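You operate a simulated robot arm through the tools that you are given. There is no shell and no other tool.

Carry out the task below with a simulated robot arm. There is one attempt and no reset: what you move stays moved.

## Task
Open the PACK and SINK knobs, close LASER, start the extractor, turn the fan till the display shows OK.

The check looks at the end state, three seconds after you hand in, the way a careful person would. Anything else that was tipped, shoved, dropped, spilled or broken makes it a failure.

## Robot
A 7-joint arm with a two-finger parallel gripper, fixed in place. Base frame: the origin is at the foot of the arm, x ahead of it, y to its left, z up. Lengths are in mm, angles in rad, forces in N, time in s.
Its first joint turns from -2.897 to 2.897 rad. Payload 4.4 kg.
The TCP is the grasp point between the finger pads, 23 mm short of the fingertips. In the tool frame z runs along the fingers and y along their closing line. Largest opening 94 mm; finger width 38, thickness 10; the body of the gripper, 54 by 96 mm, starts 39 mm behind the TCP.
Orientation is that of the tool frame in the base frame, as a unit quaternion [w, x, y, z]. With the fingers straight down and closing along the base's y, the tool's x points along the base's -x, its y along +y and its z along -z.

## Interface
- The arm moves only by the tool apply_moves. Its argument "motion" is a list of rows, each a list of 6 numbers: the shift along the base's x, y, z in units of 30 mm (1.0 is 30 mm), then the turn, a rotation vector about the base's x, y, z in units of 5 degrees (1.0 is 5 degrees). In form: [[tx, ty, tz, wx, wy, wz], ...]. A call has 1 to 20 rows; each row shifts and turns the commanded pose from where the row before left it. "grip" is the gripper command, from -1 (fully open) to 1 (shut), values between in proportion, set as the call begins (left out, the last holds). A call with a number of a shift or a turn outside -1 to 1 is refused whole. A row lasts 0.2 s, in which the tool goes at most 50 mm and 0.15 rad; a call with a longer step from one row to the next is refused whole, and so is a gripper value outside its range. A pose out of reach is approached as far as the arm can. The call stops where the force on the tool passes 40 N (or 10 N more than at its start, if that is more) or the arm is blocked; 0.2 s more then pass. The fingers move at their own pace (about 72 mm/s each) and stop on an object; they squeeze with about 22 N. The grip force told is the motor's: it shows also when the fingers shut on nothing. Time passes only in rows, and 0.2 s behind the last, so rows that do not move let the fingers close. It gives the time, the measured TCP pose, the force on the tool (base axes), the opening and the grip force at its end, in the units of the frame above (readings bear some noise), with the torque about the TCP (base axes, N m) and any sound that the robot's microphone picked up.
- Cameras (640 x 400 px; columns grow to the right, rows downward): "scene" is fixed at [399.1, 500.5, 1806]; the picture's right is [-0.25, -0.97, 0.00], its down [-0.77, 0.20, -0.60] and it looks along [0.58, -0.15, -0.80] (base axes); focal length 340 px, centre (320, 200). "wrist" rides on the gripper at [86, 16, -74] in the tool frame; the picture's right is [-0.18, 0.98, 0.00], its down [-0.58, -0.11, -0.81] and it looks along [-0.79, -0.15, 0.59] (tool axes); focal length 243 px, centre (320, 200). There is no depth. A picture from a camera that has moved, and an enlarged one, comes with that camera's place and axes in the base frame and with its lens.
- camera(camera): a new picture of that camera. The clock stands still meanwhile.
- enlarge(camera, box): a new picture of the part [left, top, right, bottom] of that camera's present view, enlarged. The clock stands still meanwhile.
- finish_job(): hands the job in; it is judged then, once.

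Places have to be worked out from the pictures, the camera data and where the tool is seen. Open the gripper and draw the arm clear of the work before you hand the job in, unless the task says otherwise.

The tools are called after "Emit:" as name(argument=value, ...) on one line, values as JSON. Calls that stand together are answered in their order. apply_moves: Moves the arm, as the interface text tells. Its arguments: {"type":"object","properties":{"motion":{"type":"array","items":{"type":"array","items":{"type":"number"}}},"grip":{"type":"number"}},"required":["motion"]} The other tools are called the same way: camera (camera) takes a picture; enlarge (camera, box) takes an enlarged picture of a part of a camera's view; finish_job () hands the job in.

At the start:

```text
time_s: 0.0
ee_pos: [639.7, 73.1, 1283.6]
tcp_rot: [0.0, 0.0, 1.0, 0.0]
force: [0.0, 0.8, -0.4]
wrist_torque: [0.01, 0.01, -0.02]
grip_width: 93.8
grip_force: 0.1
```

scene: 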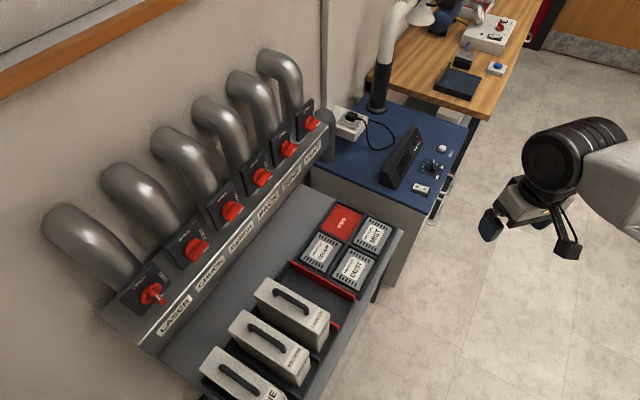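
wrist: 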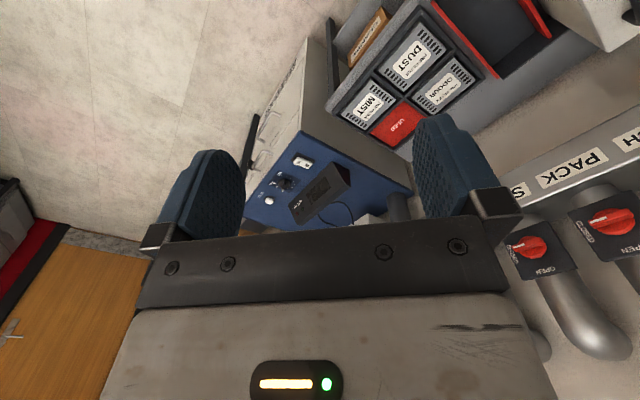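

The scene shows a row of six red knobs on a manifold and a blue bench with a display, knob and switch. I'll enlarge these areas to read the labels and the current states.

Emit:
enlarge(camera="scene", box=[120, 170, 280, 340])

Emit:
enlarge(camera="scene", box=[230, 90, 350, 220])

Emit:
enlarge(camera="scene", box=[310, 90, 480, 220])

Emit:
enlarge(camera="scene", box=[280, 190, 420, 310])

Emit:
enlarge(camera="wrist", box=[230, 120, 430, 240])

```text
2.35 times, centred on (200, 255) of scene
camera zoom: at [399.1, 500.5, 1806.0], right [-0.25, -0.97, 0.0], down [-0.77, 0.2, -0.6], along [0.58, -0.15, -0.8], focal length 799 px, centre (602, 71)
```

zoom: 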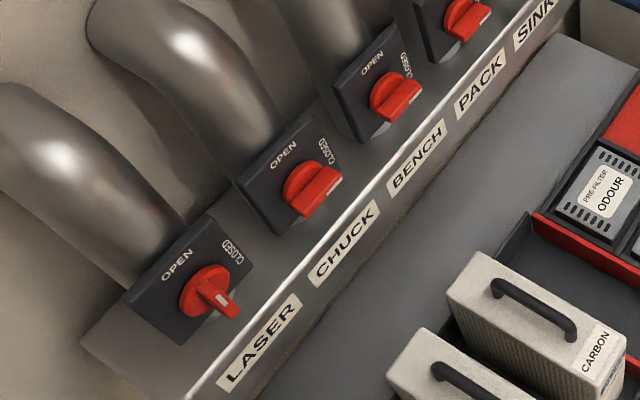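

```text
3.08 times, centred on (290, 155) of scene
camera zoom: at [399.1, 500.5, 1806.0], right [-0.25, -0.97, 0.0], down [-0.77, 0.2, -0.6], along [0.58, -0.15, -0.8], focal length 1045 px, centre (412, 338)
```

zoom: 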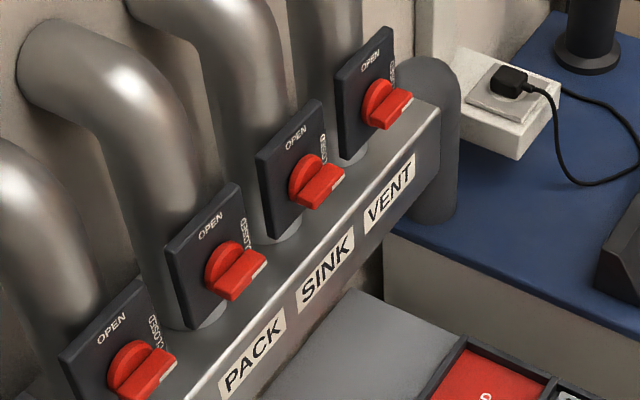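

```text
3.08 times, centred on (395, 155) of scene
camera zoom: at [399.1, 500.5, 1806.0], right [-0.25, -0.97, 0.0], down [-0.77, 0.2, -0.6], along [0.58, -0.15, -0.8], focal length 1045 px, centre (89, 338)
```

zoom: 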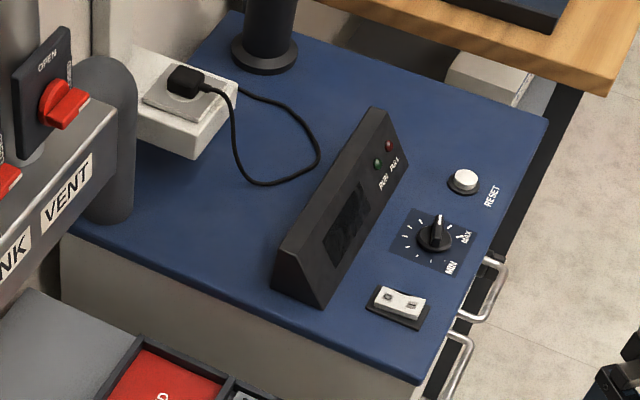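

```text
3.33 times, centred on (350, 250) of scene
camera zoom: at [399.1, 500.5, 1806.0], right [-0.25, -0.97, 0.0], down [-0.77, 0.2, -0.6], along [0.58, -0.15, -0.8], focal length 1132 px, centre (220, 33)
```

zoom: 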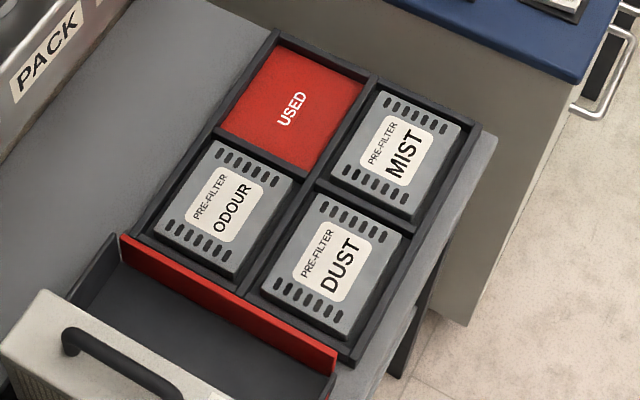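

```text
3.20 times, centred on (330, 180) of wrist
camera zoom: at [554.7, 88.9, 1358.7], right [0.18, 0.98, 0.0], down [0.58, -0.11, 0.81], along [0.79, -0.15, -0.59], focal length 776 px, centre (288, 264)
```

zoom: 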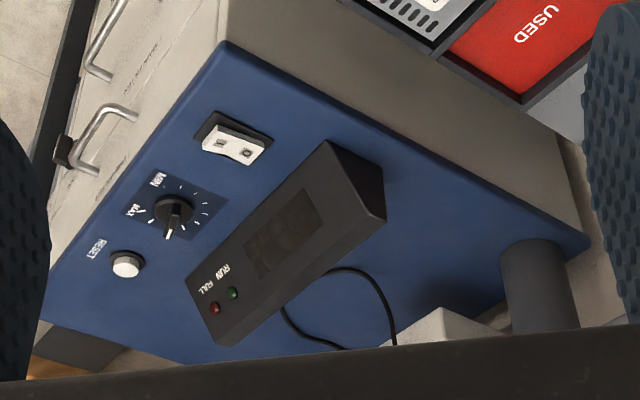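

Triangulating with both cameras, I place the SINK knob near (1071, 418, 1146), PACK near (983, 501, 1148), LASER near (734, 760, 1148) and the fan knob near (1150, -148, 830). Next I'll zoom in tighter on individual knobs and the console to read the pointers.

Emit:
enlarge(camera="scene", box=[120, 260, 190, 325])

Emit:
enlarge(camera="scene", box=[240, 120, 310, 195])

Emit:
enlarge(camera="scene", box=[380, 120, 470, 205])

Emit:
enlarge(camera="wrist", box=[500, 130, 640, 290])

Emit:
enlarge(camera="wrist", box=[250, 140, 360, 220])

```text
6.15 times, centred on (155, 292) of scene
camera zoom: at [399.1, 500.5, 1806.0], right [-0.25, -0.97, 0.0], down [-0.77, 0.2, -0.6], along [0.58, -0.15, -0.8], focal length 2091 px, centre (1335, -369)
```

zoom: 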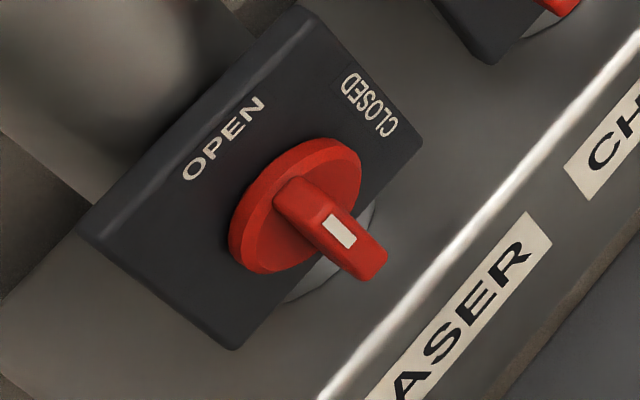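

```text
5.33 times, centred on (275, 158) of scene
camera zoom: at [399.1, 500.5, 1806.0], right [-0.25, -0.97, 0.0], down [-0.77, 0.2, -0.6], along [0.58, -0.15, -0.8], focal length 1812 px, centre (560, 427)
```

zoom: 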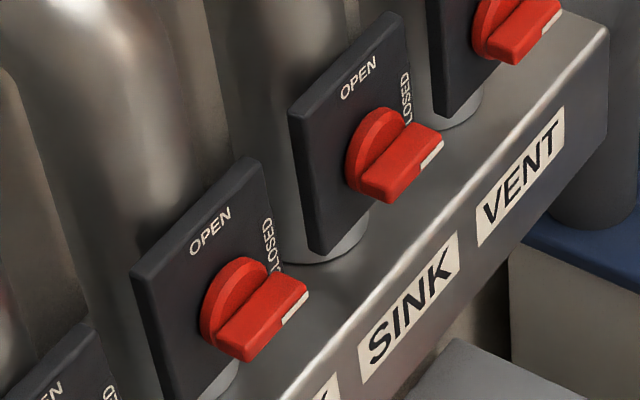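

```text
4.71 times, centred on (425, 162) of scene
camera zoom: at [399.1, 500.5, 1806.0], right [-0.25, -0.97, 0.0], down [-0.77, 0.2, -0.6], along [0.58, -0.15, -0.8], focal length 1599 px, centre (-174, 376)
```

zoom: 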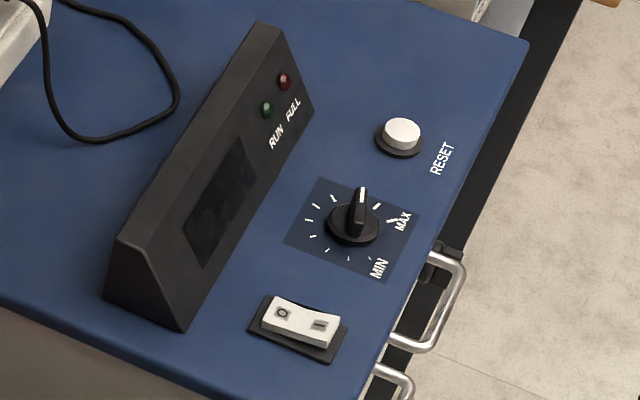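

```text
2.50 times, centred on (570, 210) of wrist
camera zoom: at [554.7, 88.9, 1358.7], right [0.18, 0.98, 0.0], down [0.58, -0.11, 0.81], along [0.79, -0.15, -0.59], focal length 606 px, centre (-305, 175)
```

zoom: 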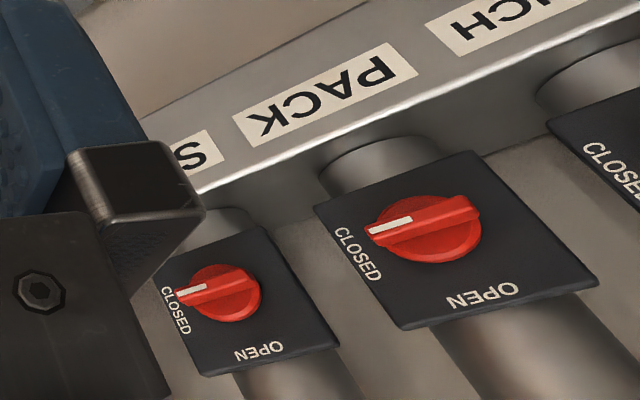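

```text
5.00 times, centred on (305, 180) of wrist
camera zoom: at [554.7, 88.9, 1358.7], right [0.18, 0.98, 0.0], down [0.58, -0.11, 0.81], along [0.79, -0.15, -0.59], focal length 1213 px, centre (395, 300)
```

zoom: 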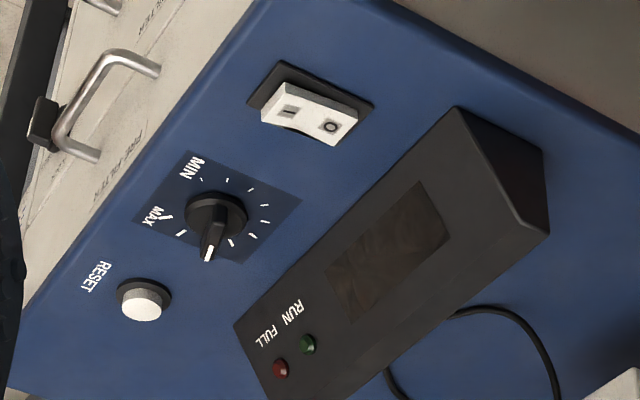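

The closed knobs have the white mark toward CLOSED (plate right), while LASER points to OPEN (plate up). I'll yaw the gripper 45° toward the manifold and move slightly closer to get a better wrist view.

Emit:
apply_moves(motion=[[0.2, 0.5, -0.1, 0, 0, 1], [0.2, 0.5, -0.1, 0, 0, 1], [0.2, 0.5, -0.1, 0, 0, 1], [0.2, 0.5, -0.1, 0, 0, 1], [0.2, 0.5, -0.1, 0, 0, 1], [0.2, 0.5, -0.1, 0, 0, 1], [0.2, 0.5, -0.1, 0, 0, 1], [0.2, 0.5, -0.1, 0, 0, 1], [0.2, 0.5, -0.1, 0, 0, 1]])

Emit:
camera(camera="wrist")

Emit:
camera(camera="scene")

```text
time_s: 2.0
ee_pos: [694.2, 208.4, 1257.7]
tcp_rot: [0.0, -0.384, 0.924, 0.0]
force: [0.2, 0.6, 0.9]
wrist_torque: [-0.03, 0.0, 0.02]
grip_width: 94.2
grip_force: 0.0
```

```text
taken
camera wrist: at [623.5, 158.5, 1331.6], right [-0.57, 0.82, 0.0], down [0.49, 0.33, 0.81], along [0.67, 0.46, -0.59], focal length 243 px, centre (320, 200)
```

wrist: 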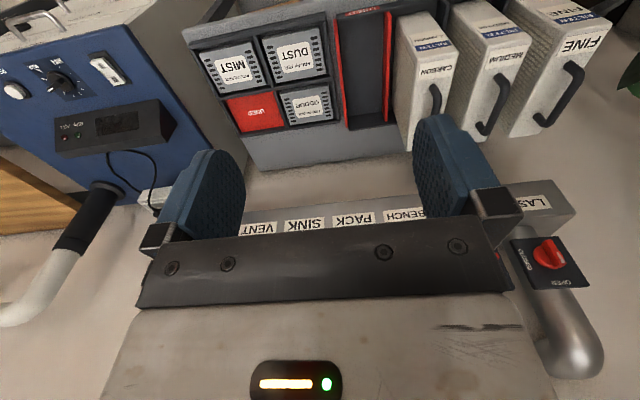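

```text
taken
```

scene: 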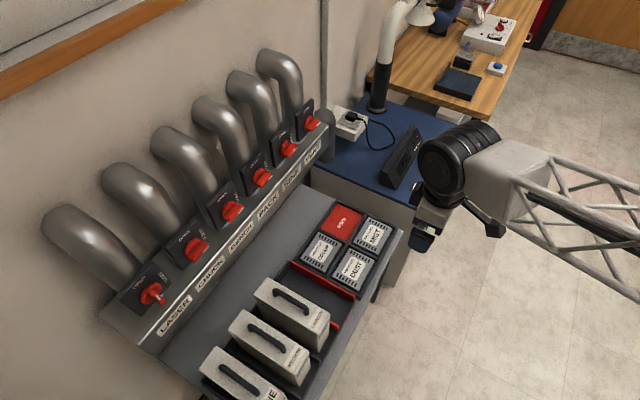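

The wrist view confirms LASER near (735, 760, 1143). I'll enlarge the LASER knob and the manifold labels from this closer viewpoint.

Emit:
enlarge(camera="wrist", box=[490, 180, 620, 300])

Emit:
enlarge(camera="wrist", box=[0, 30, 200, 160])

```text
3.33 times, centred on (555, 240) of wrist
camera zoom: at [623.5, 158.5, 1331.6], right [-0.57, 0.82, 0.0], down [0.49, 0.33, 0.81], along [0.67, 0.46, -0.59], focal length 809 px, centre (-463, 67)
```

zoom: 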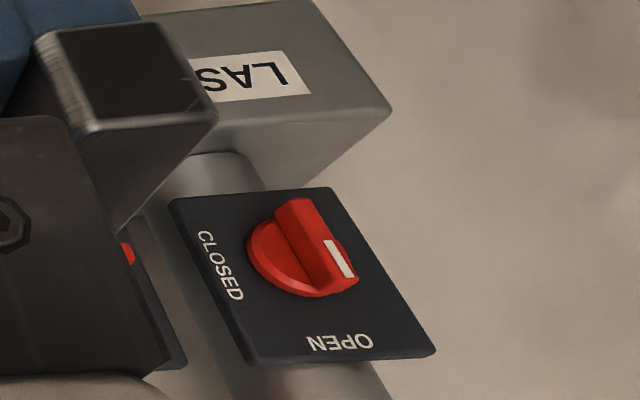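

```text
3.08 times, centred on (100, 95) of wrist
camera zoom: at [623.5, 158.5, 1331.6], right [-0.57, 0.82, 0.0], down [0.49, 0.33, 0.81], along [0.67, 0.46, -0.59], focal length 746 px, centre (997, 523)
```

zoom: 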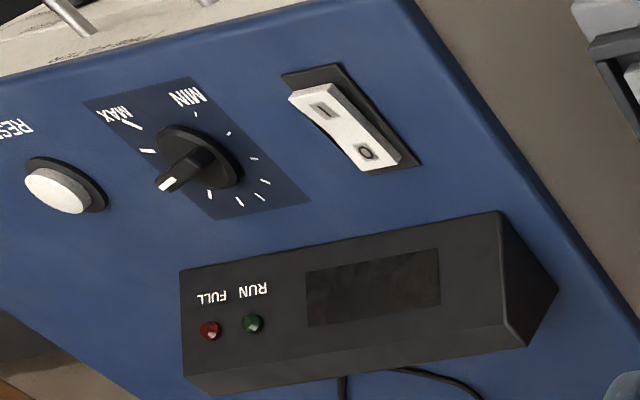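

LASER's mark is at its OPEN end. From the plate corners, the knob plates face the arm and lean back about 13°, so I'll tilt the tool to about 13° below horizontal and stand off roughly 150 mm in front of PACK.

Emit:
apply_moves(motion=[[0.56, 0.57, -0.22, 0.99, -0.99, 0], [0.56, 0.57, -0.22, 0.99, -0.99, 0], [0.56, 0.57, -0.22, 0.99, -0.99, 0], [0.56, 0.57, -0.22, 0.99, -0.99, 0], [0.56, 0.57, -0.22, 0.99, -0.99, 0], [0.56, 0.57, -0.22, 0.99, -0.99, 0], [0.56, 0.57, -0.22, 0.99, -0.99, 0], [0.56, 0.57, -0.22, 0.99, -0.99, 0], [0.56, 0.57, -0.22, 0.99, -0.99, 0], [0.56, 0.57, -0.22, 0.99, -0.99, 0], [0.56, 0.57, -0.22, 0.99, -0.99, 0]])

Emit:
camera(camera="wrist")

Emit:
camera(camera="scene")

```text
time_s: 4.4
ee_pos: [877.3, 396.7, 1186.1]
tcp_rot: [0.576, -0.299, 0.722, 0.238]
force: [0.9, 0.4, 1.3]
wrist_torque: [-0.04, 0.02, 0.01]
grip_width: 94.2
grip_force: 0.1
```

```text
taken
camera wrist: at [802.1, 342.8, 1118.8], right [-0.67, 0.72, 0.18], down [-0.39, -0.54, 0.75], along [0.64, 0.43, 0.64], focal length 243 px, centre (320, 200)
```

wrist: 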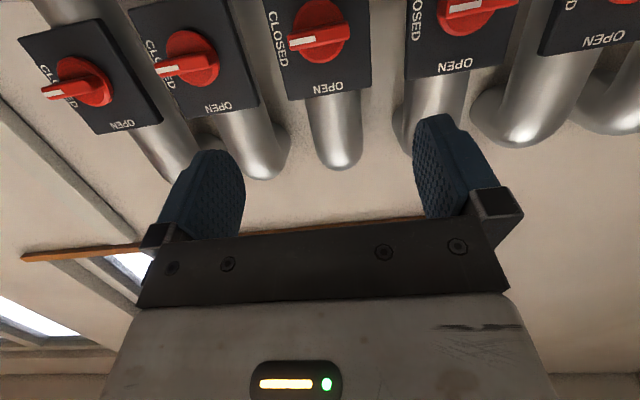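

```text
taken
```

scene: 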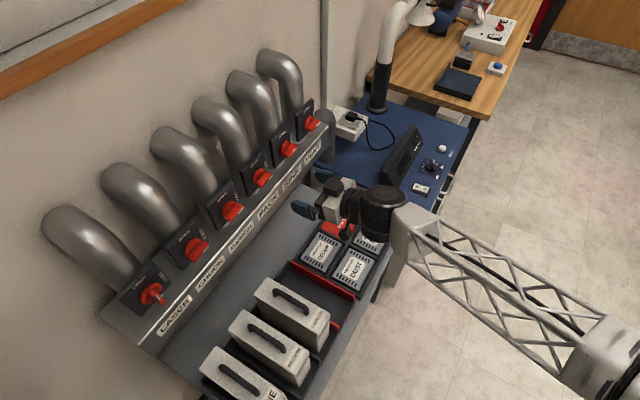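

The arm reaches this pose well and the wrist shows VENT, SINK, PACK, BENCH left to right. I'll enlarge this view to measure the PACK and SINK handles precisely.

Emit:
enlarge(camera="wrist", box=[240, 0, 400, 100])

Emit:
enlarge(camera="wrist", box=[0, 0, 240, 150])

Emit:
enlarge(camera="scene", box=[225, 95, 345, 230])

```text
4.00 times, centred on (320, 50) of wrist
camera zoom: at [802.1, 342.8, 1118.8], right [-0.67, 0.72, 0.18], down [-0.39, -0.54, 0.75], along [0.64, 0.43, 0.64], focal length 970 px, centre (320, 800)
```

zoom: 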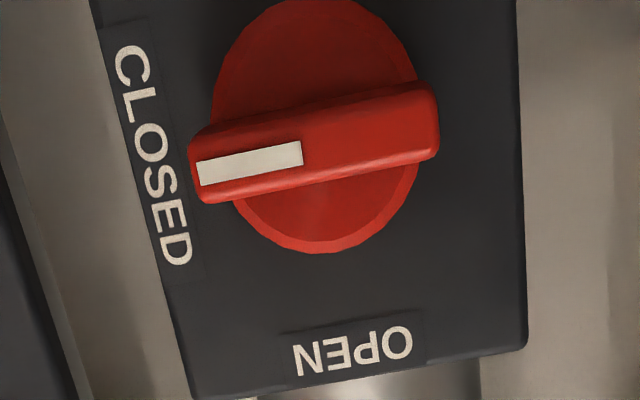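

```text
2.67 times, centred on (120, 75) of wrist
camera zoom: at [802.1, 342.8, 1118.8], right [-0.67, 0.72, 0.18], down [-0.39, -0.54, 0.75], along [0.64, 0.43, 0.64], focal length 647 px, centre (853, 533)
```

zoom: 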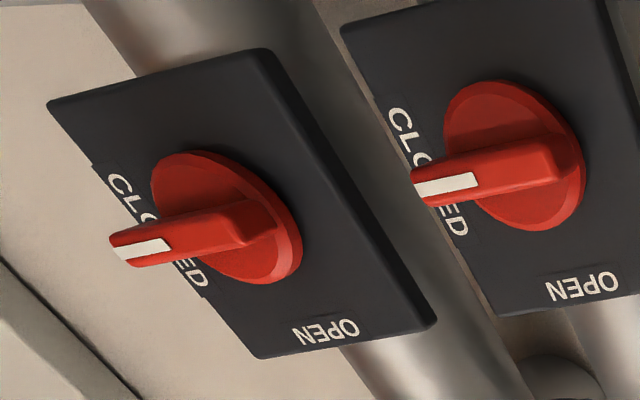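

```text
2.96 times, centred on (285, 162) of scene
camera zoom: at [399.1, 500.5, 1806.0], right [-0.25, -0.97, 0.0], down [-0.77, 0.2, -0.6], along [0.58, -0.15, -0.8], focal length 1007 px, centre (424, 311)
```

zoom: 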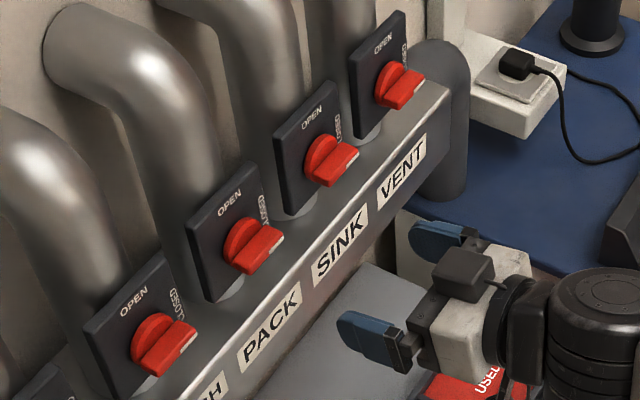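

PACK's handle face comes out near (975, 493, 1143), about 143 mm ahead of the TCP. I'll enlarge the scene tightly on PACK and SINK to gauge how far the handle stands off the disc and how the plate leans.

Emit:
enlarge(camera="scene", box=[245, 155, 285, 195])

Emit:
enlarge(camera="wrist", box=[380, 0, 540, 100])

```text
10.00 times, centred on (265, 175) of scene
camera zoom: at [399.1, 500.5, 1806.0], right [-0.25, -0.97, 0.0], down [-0.77, 0.2, -0.6], along [0.58, -0.15, -0.8], focal length 3398 px, centre (870, 450)
```

zoom: 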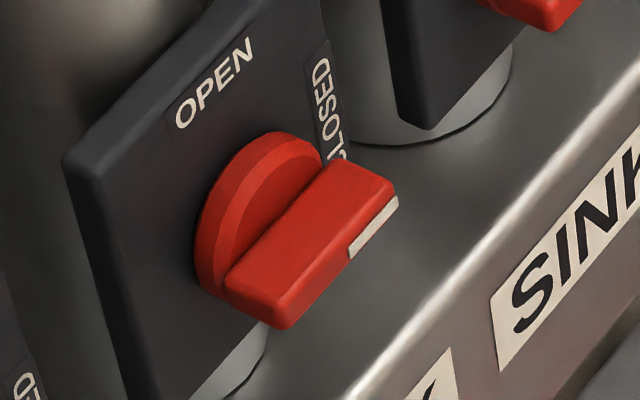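

```text
4.00 times, centred on (460, 50) of wrist
camera zoom: at [802.1, 342.8, 1118.8], right [-0.67, 0.72, 0.18], down [-0.39, -0.54, 0.75], along [0.64, 0.43, 0.64], focal length 970 px, centre (-240, 800)
```

zoom: 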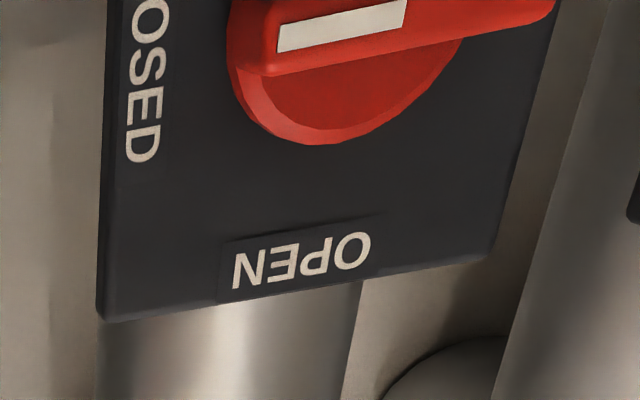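

The plate edges in the scene and wrist views agree best with vertical plates, with the normal at 45° and PACK's outer handle centre near (973.5, 492, 1142). I'll level the tool, roll it +90° so the fingers close vertically, and stop 80 mm in front of the handle.

Emit:
apply_moves(motion=[[0.088, 0.086, -0.098, 0.905, -0.905, 0], [0.088, 0.086, -0.098, 0.905, -0.905, 0], [0.088, 0.086, -0.098, 0.979, 0.979, 0], [0.088, 0.086, -0.098, 0.979, 0.979, 0], [0.088, 0.086, -0.098, 0.979, 0.979, 0], [0.088, 0.086, -0.098, 0.979, 0.979, 0], [0.088, 0.086, -0.098, 0.979, 0.979, 0], [0.088, 0.086, -0.098, 0.979, 0.979, 0], [0.088, 0.086, -0.098, 0.979, 0.979, 0], [0.088, 0.086, -0.098, 0.979, 0.979, 0], [0.088, 0.086, -0.098, 0.979, 0.979, 0], [0.088, 0.086, -0.098, 0.979, 0.979, 0], [0.088, 0.086, -0.098, 0.979, 0.979, 0], [0.088, 0.086, -0.098, 0.979, 0.979, 0], [0.088, 0.086, -0.098, 0.979, 0.979, 0]])

Emit:
camera(camera="wrist")

Emit:
camera(camera="scene")

```text
time_s: 7.6
ee_pos: [919.0, 435.4, 1139.3]
tcp_rot: [0.27, 0.269, 0.653, 0.654]
force: [-0.3, 0.1, 0.2]
wrist_torque: [-0.02, -0.03, 0.0]
grip_width: 94.0
grip_force: 0.1
```

```text
taken
camera wrist: at [806.0, 442.5, 1156.7], right [0.13, -0.13, 0.98], down [-0.16, -0.98, -0.11], along [0.98, -0.14, -0.15], focal length 243 px, centre (320, 200)
```

wrist: 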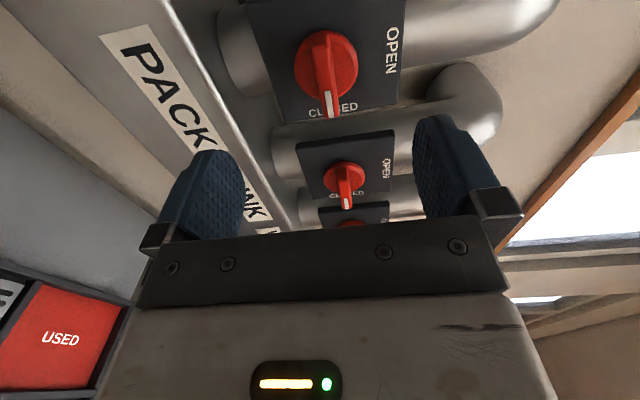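

```text
taken
```

scene: 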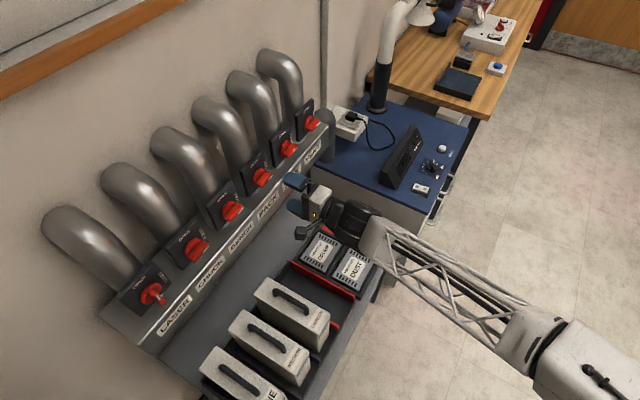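

The fingers now close vertically with PACK's handle ahead between them. I'll enlarge the wrist view to measure the handle's offset from the tool axis.

Emit:
enlarge(camera="wrist", box=[240, 0, 420, 130])

Emit:
enlarge(camera="scene", box=[240, 130, 340, 230])

```text
3.08 times, centred on (330, 65) of wrist
camera zoom: at [806.0, 442.5, 1156.7], right [0.13, -0.13, 0.98], down [-0.16, -0.98, -0.11], along [0.98, -0.14, -0.15], focal length 746 px, centre (289, 615)
```

zoom: 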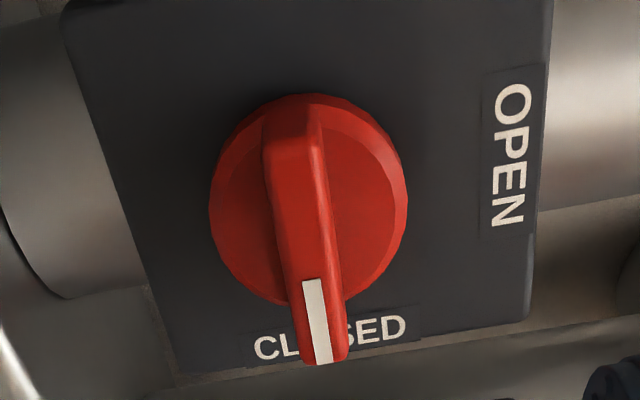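

```text
4.00 times, centred on (290, 180) of scene
camera zoom: at [399.1, 500.5, 1806.0], right [-0.25, -0.97, 0.0], down [-0.77, 0.2, -0.6], along [0.58, -0.15, -0.8], focal length 1359 px, centre (440, 280)
```

zoom: 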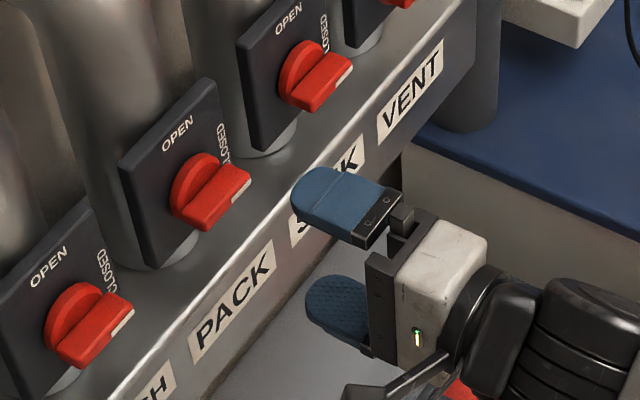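

I measure PACK's handle centre at about 5 mm left, 5 mm up and 83 mm ahead of the TCP. I'll correct that offset and advance 45 mm, leaving the fingertips short of the handle, then look again.

Emit:
apply_moves(motion=[[0.313, 0.393, 0.054, 0, 0, 0], [0.313, 0.393, 0.054, 0, 0, 0], [0.313, 0.393, 0.054, 0, 0, 0], [0, 0, 0, 0, 0, 0]])

Emit:
camera(camera="wrist")

Emit:
enlarge(camera="scene", box=[240, 140, 320, 220])

```text
time_s: 8.6
ee_pos: [948.4, 470.7, 1145.1]
tcp_rot: [0.271, 0.269, 0.654, 0.653]
force: [0.0, 0.1, -0.5]
wrist_torque: [-0.02, -0.01, 0.04]
grip_width: 93.9
grip_force: 0.0
```

```text
taken
camera wrist: at [835.3, 479.4, 1162.2], right [0.13, -0.13, 0.98], down [-0.16, -0.98, -0.11], along [0.98, -0.14, -0.15], focal length 243 px, centre (320, 200)
```

wrist: 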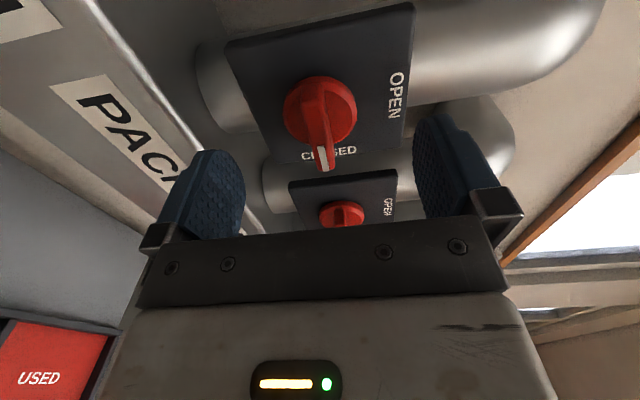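

```text
5.00 times, centred on (280, 180) of scene
camera zoom: at [399.1, 500.5, 1806.0], right [-0.25, -0.97, 0.0], down [-0.77, 0.2, -0.6], along [0.58, -0.15, -0.8], focal length 1699 px, centre (520, 300)
```

zoom: 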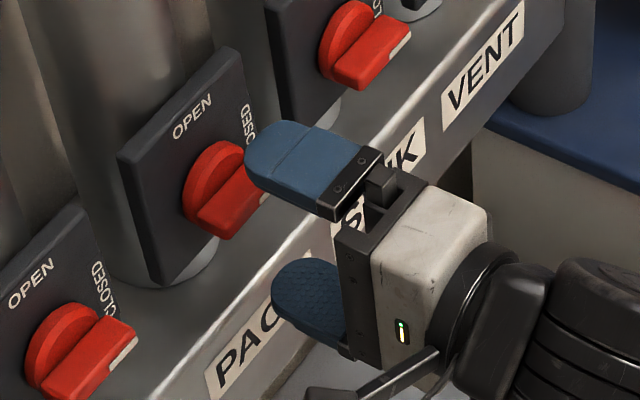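

The handle sits between the fingers. I'll enlarge the wrist view once more for a final offset measurement before straddling it.

Emit:
enlarge(camera="wrist", box=[240, 40, 420, 180])

```text
2.86 times, centred on (330, 110) of wrist
camera zoom: at [835.3, 479.4, 1162.2], right [0.13, -0.13, 0.98], down [-0.16, -0.98, -0.11], along [0.98, -0.14, -0.15], focal length 693 px, centre (291, 457)
```

zoom: 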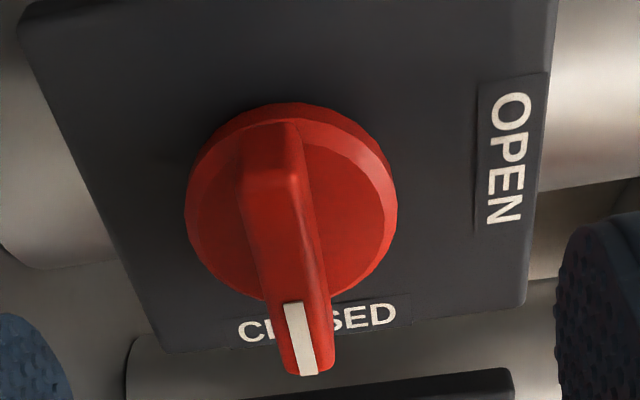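

The knob axis is now within about 2 mm of the tool axis, with the handle face about 35 mm ahead. I'll advance 25 mm so the pads overlap the handle without touching the disc.

Emit:
apply_moves(motion=[[0.27, 0.318, -0.006, 0, 0, 0], [0.27, 0.318, -0.006, 0, 0, 0], [0, 0, 0, 0, 0, 0]])

Emit:
camera(camera="wrist")

```text
time_s: 9.4
ee_pos: [964.8, 491.2, 1146.7]
tcp_rot: [0.27, 0.269, 0.654, 0.654]
force: [-0.3, -0.7, 0.4]
wrist_torque: [0.01, -0.02, 0.0]
grip_width: 94.1
grip_force: 0.0
```

```text
taken
camera wrist: at [850.9, 498.6, 1161.6], right [0.13, -0.13, 0.98], down [-0.16, -0.98, -0.11], along [0.98, -0.14, -0.15], focal length 243 px, centre (320, 200)
```

wrist: 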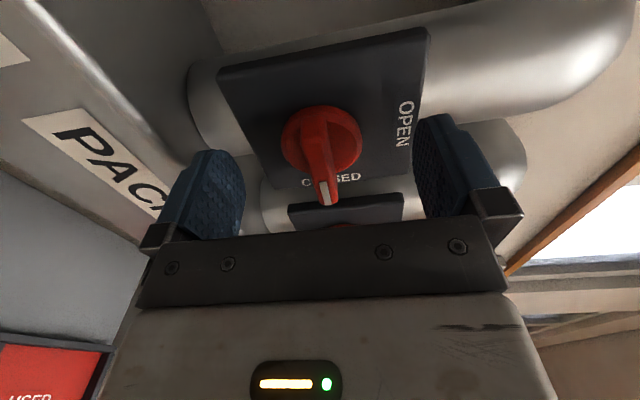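

The handle is centred between the open fingers with no contact force. I'll close the gripper onto it.

Emit:
apply_moves(motion=[[0, 0, 0, 0, 0, 0], [0, 0, 0, 0, 0, 0], [0, 0, 0, 0, 0, 0], [0, 0, 0, 0, 0, 0]], grip=1)

Emit:
camera(camera="wrist")

Emit:
enlarge(camera="scene", box=[240, 140, 320, 220])

```text
time_s: 10.4
ee_pos: [963.4, 489.9, 1144.3]
tcp_rot: [0.271, 0.269, 0.653, 0.654]
force: [-0.1, 0.3, 1.0]
wrist_torque: [0.04, 0.02, -0.01]
grip_width: 11.9
grip_force: 44.5
```

```text
taken
camera wrist: at [850.9, 498.4, 1161.5], right [0.13, -0.13, 0.98], down [-0.16, -0.98, -0.11], along [0.98, -0.14, -0.15], focal length 243 px, centre (320, 200)
```

wrist: 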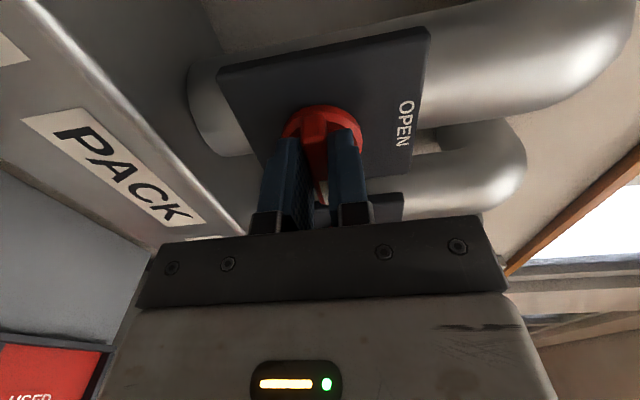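

```text
5.00 times, centred on (280, 180) of scene
camera zoom: at [399.1, 500.5, 1806.0], right [-0.25, -0.97, 0.0], down [-0.77, 0.2, -0.6], along [0.58, -0.15, -0.8], focal length 1699 px, centre (520, 300)
```

zoom: 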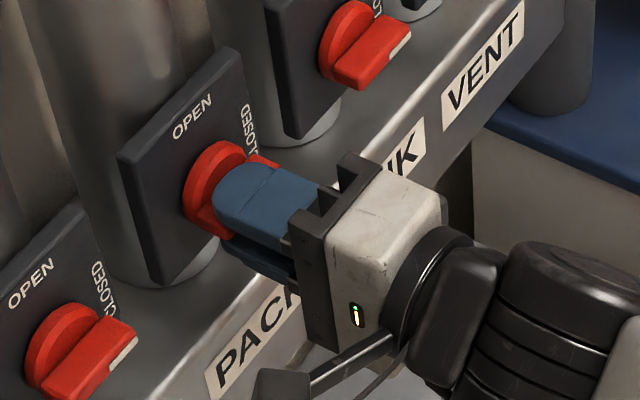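

The gripper holds the handle at 11.9 mm with hardly any side force. I'll turn it counterclockwise (toward OPEN) by 30° and check the forces.

Emit:
apply_moves(motion=[[0, 0, 0, -0.7045, -0.7089, 0], [0, 0, 0, -0.7045, -0.7089, 0], [0, 0, 0, -0.7045, -0.7089, 0], [0, 0, 0, -0.7045, -0.7089, 0], [0, 0, 0, -0.7045, -0.7089, 0], [0, 0, 0, -0.7045, -0.7089, 0]])

Emit:
camera(camera="wrist")

```text
time_s: 11.0
ee_pos: [964.0, 490.5, 1144.2]
tcp_rot: [0.323, 0.214, 0.674, 0.629]
force: [22.7, 12.6, -0.9]
wrist_torque: [0.06, -0.03, -0.3]
grip_width: 11.7
grip_force: 44.2
stopped in row 3: the force on the tool passed its limit at 42 N (the readings are from after the stop); the commanded pose is now the measured one
```

```text
taken
camera wrist: at [849.9, 499.3, 1146.4], right [0.01, -0.01, 1.0], down [-0.15, -0.99, -0.01], along [0.99, -0.15, -0.02], focal length 243 px, centre (320, 200)
```

wrist: 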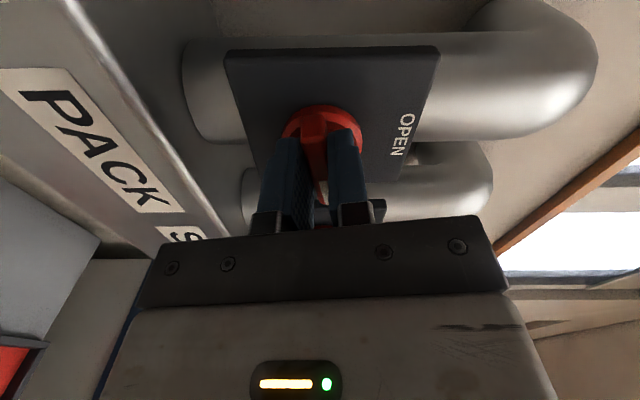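

The knob turned about 10° with the gripper before an axial force tripped the limit. I'll let it settle one row and read the forces again.

Emit:
apply_moves(motion=[[0, 0, 0, 0, 0, 0], [0, 0, 0, 0, 0, 0]])

Emit:
enlarge(camera="wrist", box=[220, 40, 460, 240])

Emit:
enlarge(camera="scene", box=[240, 150, 290, 200])

```text
time_s: 11.6
ee_pos: [963.0, 491.0, 1144.0]
tcp_rot: [0.322, 0.214, 0.674, 0.629]
force: [31.2, 19.5, -1.4]
wrist_torque: [0.05, -0.03, -0.42]
grip_width: 12.0
grip_force: 45.3
```

```text
2.00 times, centred on (340, 140) of wrist
camera zoom: at [849.9, 499.3, 1146.3], right [0.01, -0.01, 1.0], down [-0.15, -0.99, -0.01], along [0.99, -0.15, -0.02], focal length 485 px, centre (280, 320)
```

zoom: 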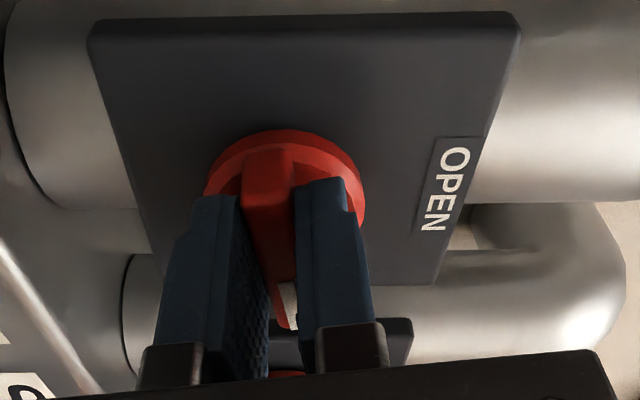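

```text
8.00 times, centred on (265, 175) of scene
camera zoom: at [399.1, 500.5, 1806.0], right [-0.25, -0.97, 0.0], down [-0.77, 0.2, -0.6], along [0.58, -0.15, -0.8], focal length 2718 px, centre (760, 400)
```

zoom: 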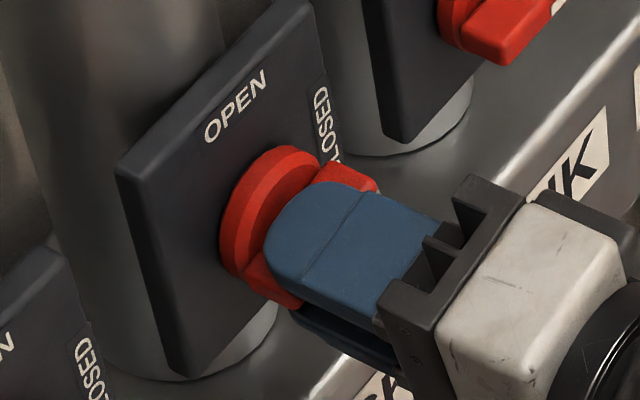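

The axial force has risen to about 37 N, so the tool is either pressing into the disc or pulling on the handle. I'll back off 0.7 mm along the approach axis and see which way the force goes.

Emit:
apply_moves(motion=[[-0.0167, -0.0167, 0, 0, 0, 0], [0, 0, 0, 0, 0, 0]])

```text
time_s: 12.2
ee_pos: [965.1, 490.6, 1143.2]
tcp_rot: [0.322, 0.214, 0.674, 0.629]
force: [37.5, 20.2, 1.9]
wrist_torque: [0.0, -0.04, -0.19]
grip_width: 11.6
grip_force: 44.8
```

Backing off raised the force, so the knob is pulling the tool forward. I'll move 1.5 mm forward and 1 mm toward VENT to relieve it and read again.

Emit:
apply_moves(motion=[[0.06, 0.012, 0, 0, 0, 0], [0, 0, 0, 0, 0, 0], [0, 0, 0, 0, 0, 0]])

```text
time_s: 13.0
ee_pos: [965.2, 490.3, 1144.3]
tcp_rot: [0.322, 0.214, 0.674, 0.63]
force: [-42.2, -7.5, -2.0]
wrist_torque: [-0.06, 0.04, 0.42]
grip_width: 11.8
grip_force: 44.9
```

The contact is very stiff (about 45 N/mm), so a tight grip is counterproductive. I'll loosen the fingers to about 17 mm so they straddle the 12 mm handle and can turn it without axial load.

Emit:
apply_moves(motion=[[0, 0, 0, 0, 0, 0], [0, 0, 0, 0, 0, 0]], grip=0.638)

Emit:
enlarge(camera="wrist", box=[220, 40, 460, 240])

```text
time_s: 13.6
ee_pos: [964.9, 490.4, 1145.1]
tcp_rot: [0.323, 0.215, 0.674, 0.629]
force: [-0.2, -0.8, 0.4]
wrist_torque: [0.04, -0.01, -0.01]
grip_width: 17.0
grip_force: 0.1
```

```text
2.00 times, centred on (340, 140) of wrist
camera zoom: at [851.1, 498.8, 1146.6], right [0.01, -0.01, 1.0], down [-0.15, -0.99, -0.01], along [0.99, -0.15, -0.02], focal length 485 px, centre (280, 320)
```

zoom: 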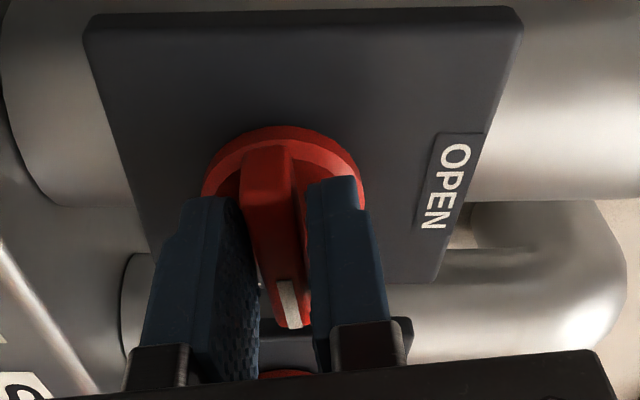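

With the loose straddle the force is back to zero. I'll continue turning counterclockwise by 40°.

Emit:
apply_moves(motion=[[0, 0, 0, -0.7045, -0.7089, 0], [0, 0, 0, -0.7045, -0.7089, 0], [0, 0, 0, -0.7045, -0.7089, 0], [0, 0, 0, -0.7045, -0.7089, 0], [0, 0, 0, -0.7045, -0.7089, 0], [0, 0, 0, -0.7045, -0.7089, 0], [0, 0, 0, -0.7045, -0.7089, 0], [0, 0, 0, -0.7045, -0.7089, 0]])

Emit:
enlarge(camera="wrist", box=[220, 40, 460, 240])

Emit:
enlarge(camera="scene", box=[240, 150, 290, 200])

```text
time_s: 15.4
ee_pos: [965.2, 490.0, 1143.9]
tcp_rot: [0.519, -0.029, 0.706, 0.48]
force: [1.6, -0.8, -0.7]
wrist_torque: [-0.01, 0.05, -0.05]
grip_width: 18.0
grip_force: 0.8
```

```text
2.00 times, centred on (340, 140) of wrist
camera zoom: at [865.5, 485.2, 1089.7], right [-0.45, 0.44, 0.78], down [-0.24, -0.9, 0.37], along [0.86, -0.02, 0.51], focal length 485 px, centre (280, 320)
```

zoom: 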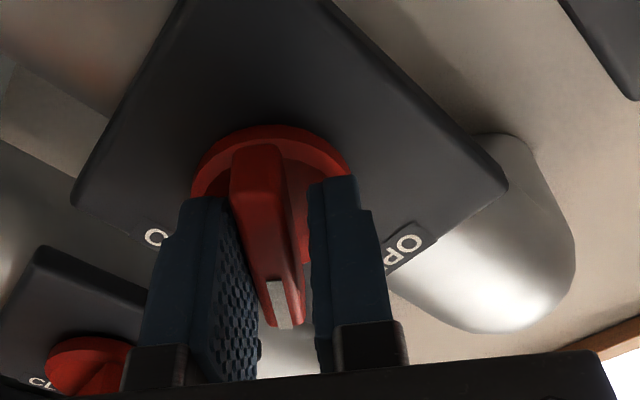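

```text
8.00 times, centred on (265, 175) of scene
camera zoom: at [399.1, 500.5, 1806.0], right [-0.25, -0.97, 0.0], down [-0.77, 0.2, -0.6], along [0.58, -0.15, -0.8], focal length 2718 px, centre (760, 400)
```

zoom: 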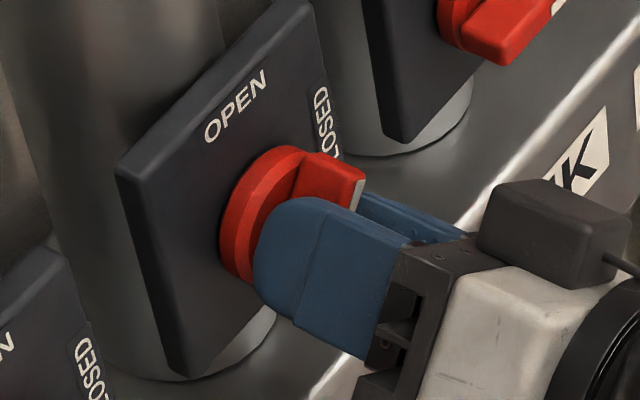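

The knob follows well with low force, lagging a few degrees. I'll turn another 40°.

Emit:
apply_moves(motion=[[0, 0, 0, -0.7045, -0.7089, 0], [0, 0, 0, -0.7045, -0.7089, 0], [0, 0, 0, -0.7045, -0.7089, 0], [0, 0, 0, -0.7045, -0.7089, 0], [0, 0, 0, -0.7045, -0.7089, 0], [0, 0, 0, -0.7045, -0.7089, 0], [0, 0, 0, -0.7045, -0.7089, 0], [0, 0, 0, -0.7045, -0.7089, 0]])

Emit:
enlarge(camera="wrist", box=[220, 40, 460, 240])

Emit:
enlarge(camera="scene", box=[240, 150, 290, 200])

```text
time_s: 17.2
ee_pos: [967.4, 490.2, 1143.8]
tcp_rot: [0.652, -0.268, 0.655, 0.274]
force: [3.6, -1.8, -0.7]
wrist_torque: [-0.04, 0.02, -0.06]
grip_width: 18.4
grip_force: 1.6
```

```text
2.00 times, centred on (340, 140) of wrist
camera zoom: at [902.0, 448.6, 1058.7], right [-0.7, 0.69, 0.19], down [-0.49, -0.65, 0.58], along [0.53, 0.31, 0.79], focal length 485 px, centre (280, 320)
```

zoom: 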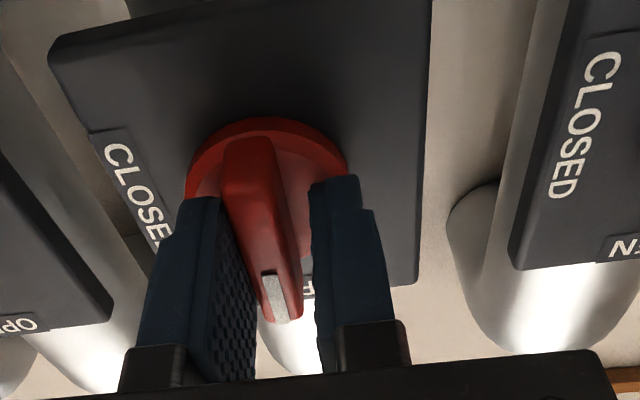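

```text
8.00 times, centred on (265, 175) of scene
camera zoom: at [399.1, 500.5, 1806.0], right [-0.25, -0.97, 0.0], down [-0.77, 0.2, -0.6], along [0.58, -0.15, -0.8], focal length 2718 px, centre (760, 400)
```

zoom: 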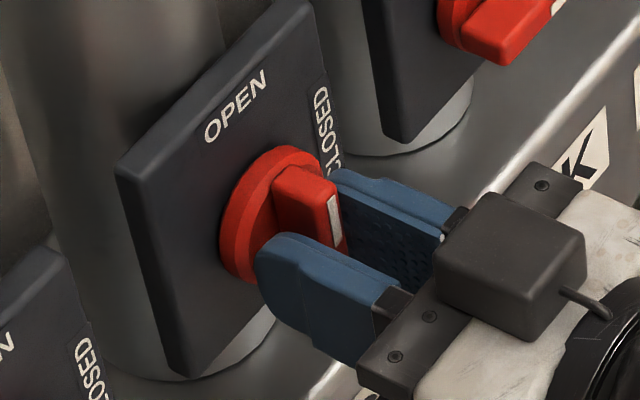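

The tool is at 90° with the handle lagging about 8° inside the loose fingers. I'll squeeze the fingers shut to align the handle exactly with OPEN, then check.

Emit:
apply_moves(motion=[[0, 0, 0, 0, 0, 0], [0, 0, 0, 0, 0, 0], [0, 0, 0, 0, 0, 0]], grip=1)

Emit:
enlarge(camera="wrist", box=[220, 40, 460, 240])

```text
time_s: 17.7
ee_pos: [966.8, 487.1, 1143.4]
tcp_rot: [0.652, -0.267, 0.655, 0.273]
force: [18.6, -0.8, 0.8]
wrist_torque: [-0.28, 0.25, -0.06]
grip_width: 11.9
grip_force: 44.6
stopped in row 2: the force on the tool passed its limit at 42 N (the readings are from after the stop); the commanded pose is now the measured one
```

```text
2.00 times, centred on (340, 140) of wrist
camera zoom: at [903.6, 446.3, 1058.8], right [-0.69, 0.7, 0.19], down [-0.49, -0.65, 0.58], along [0.53, 0.31, 0.79], focal length 485 px, centre (280, 320)
```

zoom: 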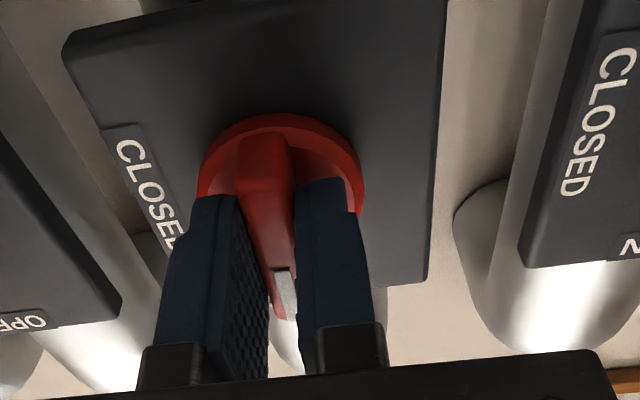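

The handle is now squeezed parallel to the pads at 90°. I'll open the fingers and look at the result before backing away.

Emit:
apply_moves(motion=[[0, 0, 0, 0, 0, 0], [0, 0, 0, 0, 0, 0], [0, 0, 0, 0, 0, 0]], grip=0.3)

Emit:
enlarge(camera="wrist", box=[200, 0, 480, 240])

Emit:
enlarge(camera="scene", box=[240, 150, 290, 200])

```text
time_s: 18.5
ee_pos: [966.8, 486.4, 1145.3]
tcp_rot: [0.652, -0.267, 0.655, 0.273]
force: [-1.0, 0.3, -0.1]
wrist_torque: [0.0, 0.0, -0.01]
grip_width: 32.9
grip_force: 0.0
```

```text
1.67 times, centred on (340, 120) of wrist
camera zoom: at [903.1, 446.7, 1058.9], right [-0.69, 0.69, 0.19], down [-0.49, -0.65, 0.58], along [0.53, 0.31, 0.79], focal length 404 px, centre (287, 333)
```

zoom: 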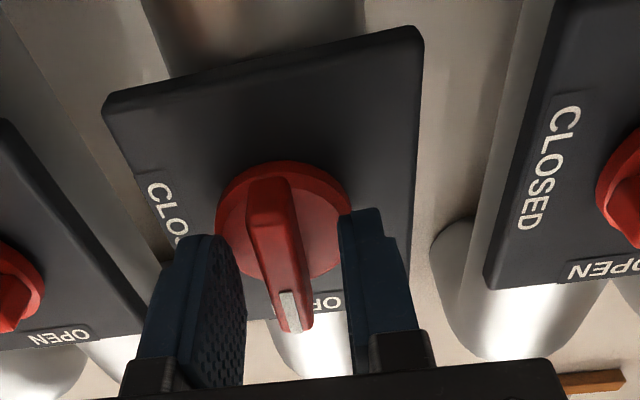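

```text
8.00 times, centred on (265, 175) of scene
camera zoom: at [399.1, 500.5, 1806.0], right [-0.25, -0.97, 0.0], down [-0.77, 0.2, -0.6], along [0.58, -0.15, -0.8], focal length 2718 px, centre (760, 400)
```

zoom: 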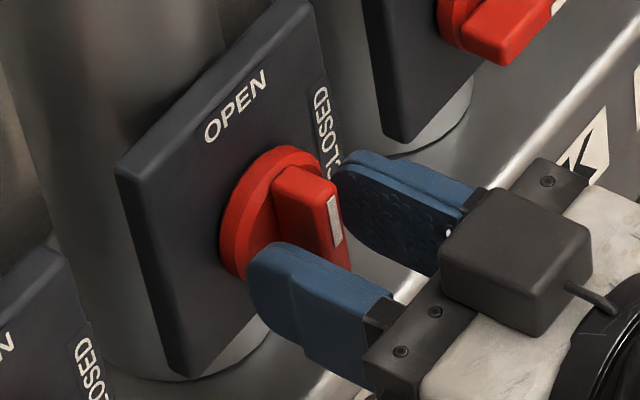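

PACK now points straight up to OPEN. I'll back straight out 70 mm, then in a second call open fully, shift 120 mm toward SINK and roll back to vertical closing.

Emit:
apply_moves(motion=[[-0.4, -0.4, 0, 0, 0, 0], [-0.625, -0.625, 0, 0, 0, 0], [-0.625, -0.625, 0, 0, 0, 0]])

Emit:
enlarge(camera="scene", box=[230, 130, 310, 210])

Emit:
camera(camera="wrist")

```text
time_s: 19.3
ee_pos: [916.5, 438.4, 1143.8]
tcp_rot: [0.651, -0.268, 0.655, 0.274]
force: [0.4, -0.1, 0.2]
wrist_torque: [0.0, -0.03, -0.01]
grip_width: 32.8
grip_force: 0.1
```

```text
5.00 times, centred on (270, 170) of scene
camera zoom: at [399.1, 500.5, 1806.0], right [-0.25, -0.97, 0.0], down [-0.77, 0.2, -0.6], along [0.58, -0.15, -0.8], focal length 1699 px, centre (570, 350)
```

zoom: 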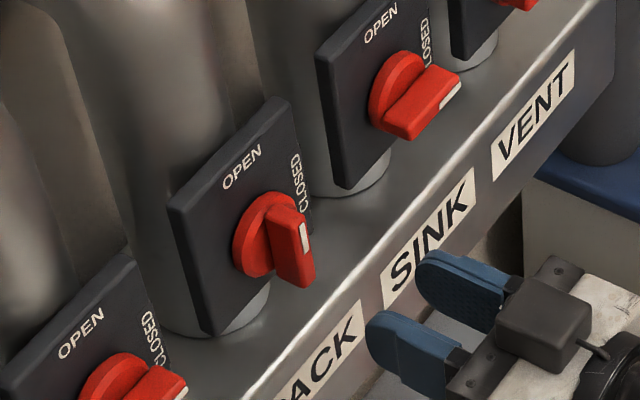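

```text
taken
camera wrist: at [852.8, 397.1, 1057.9], right [-0.69, 0.69, 0.19], down [-0.49, -0.65, 0.58], along [0.53, 0.31, 0.79], focal length 243 px, centre (320, 200)
```

wrist: 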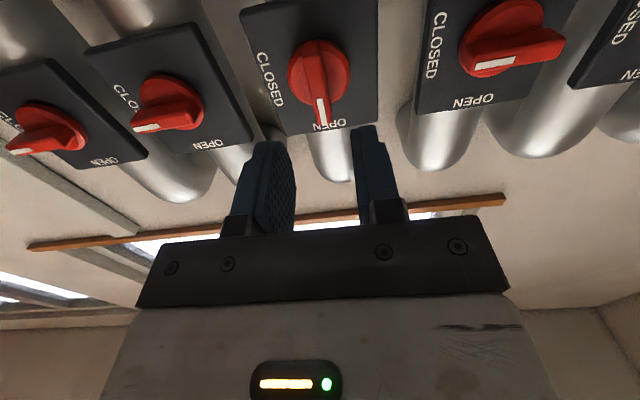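

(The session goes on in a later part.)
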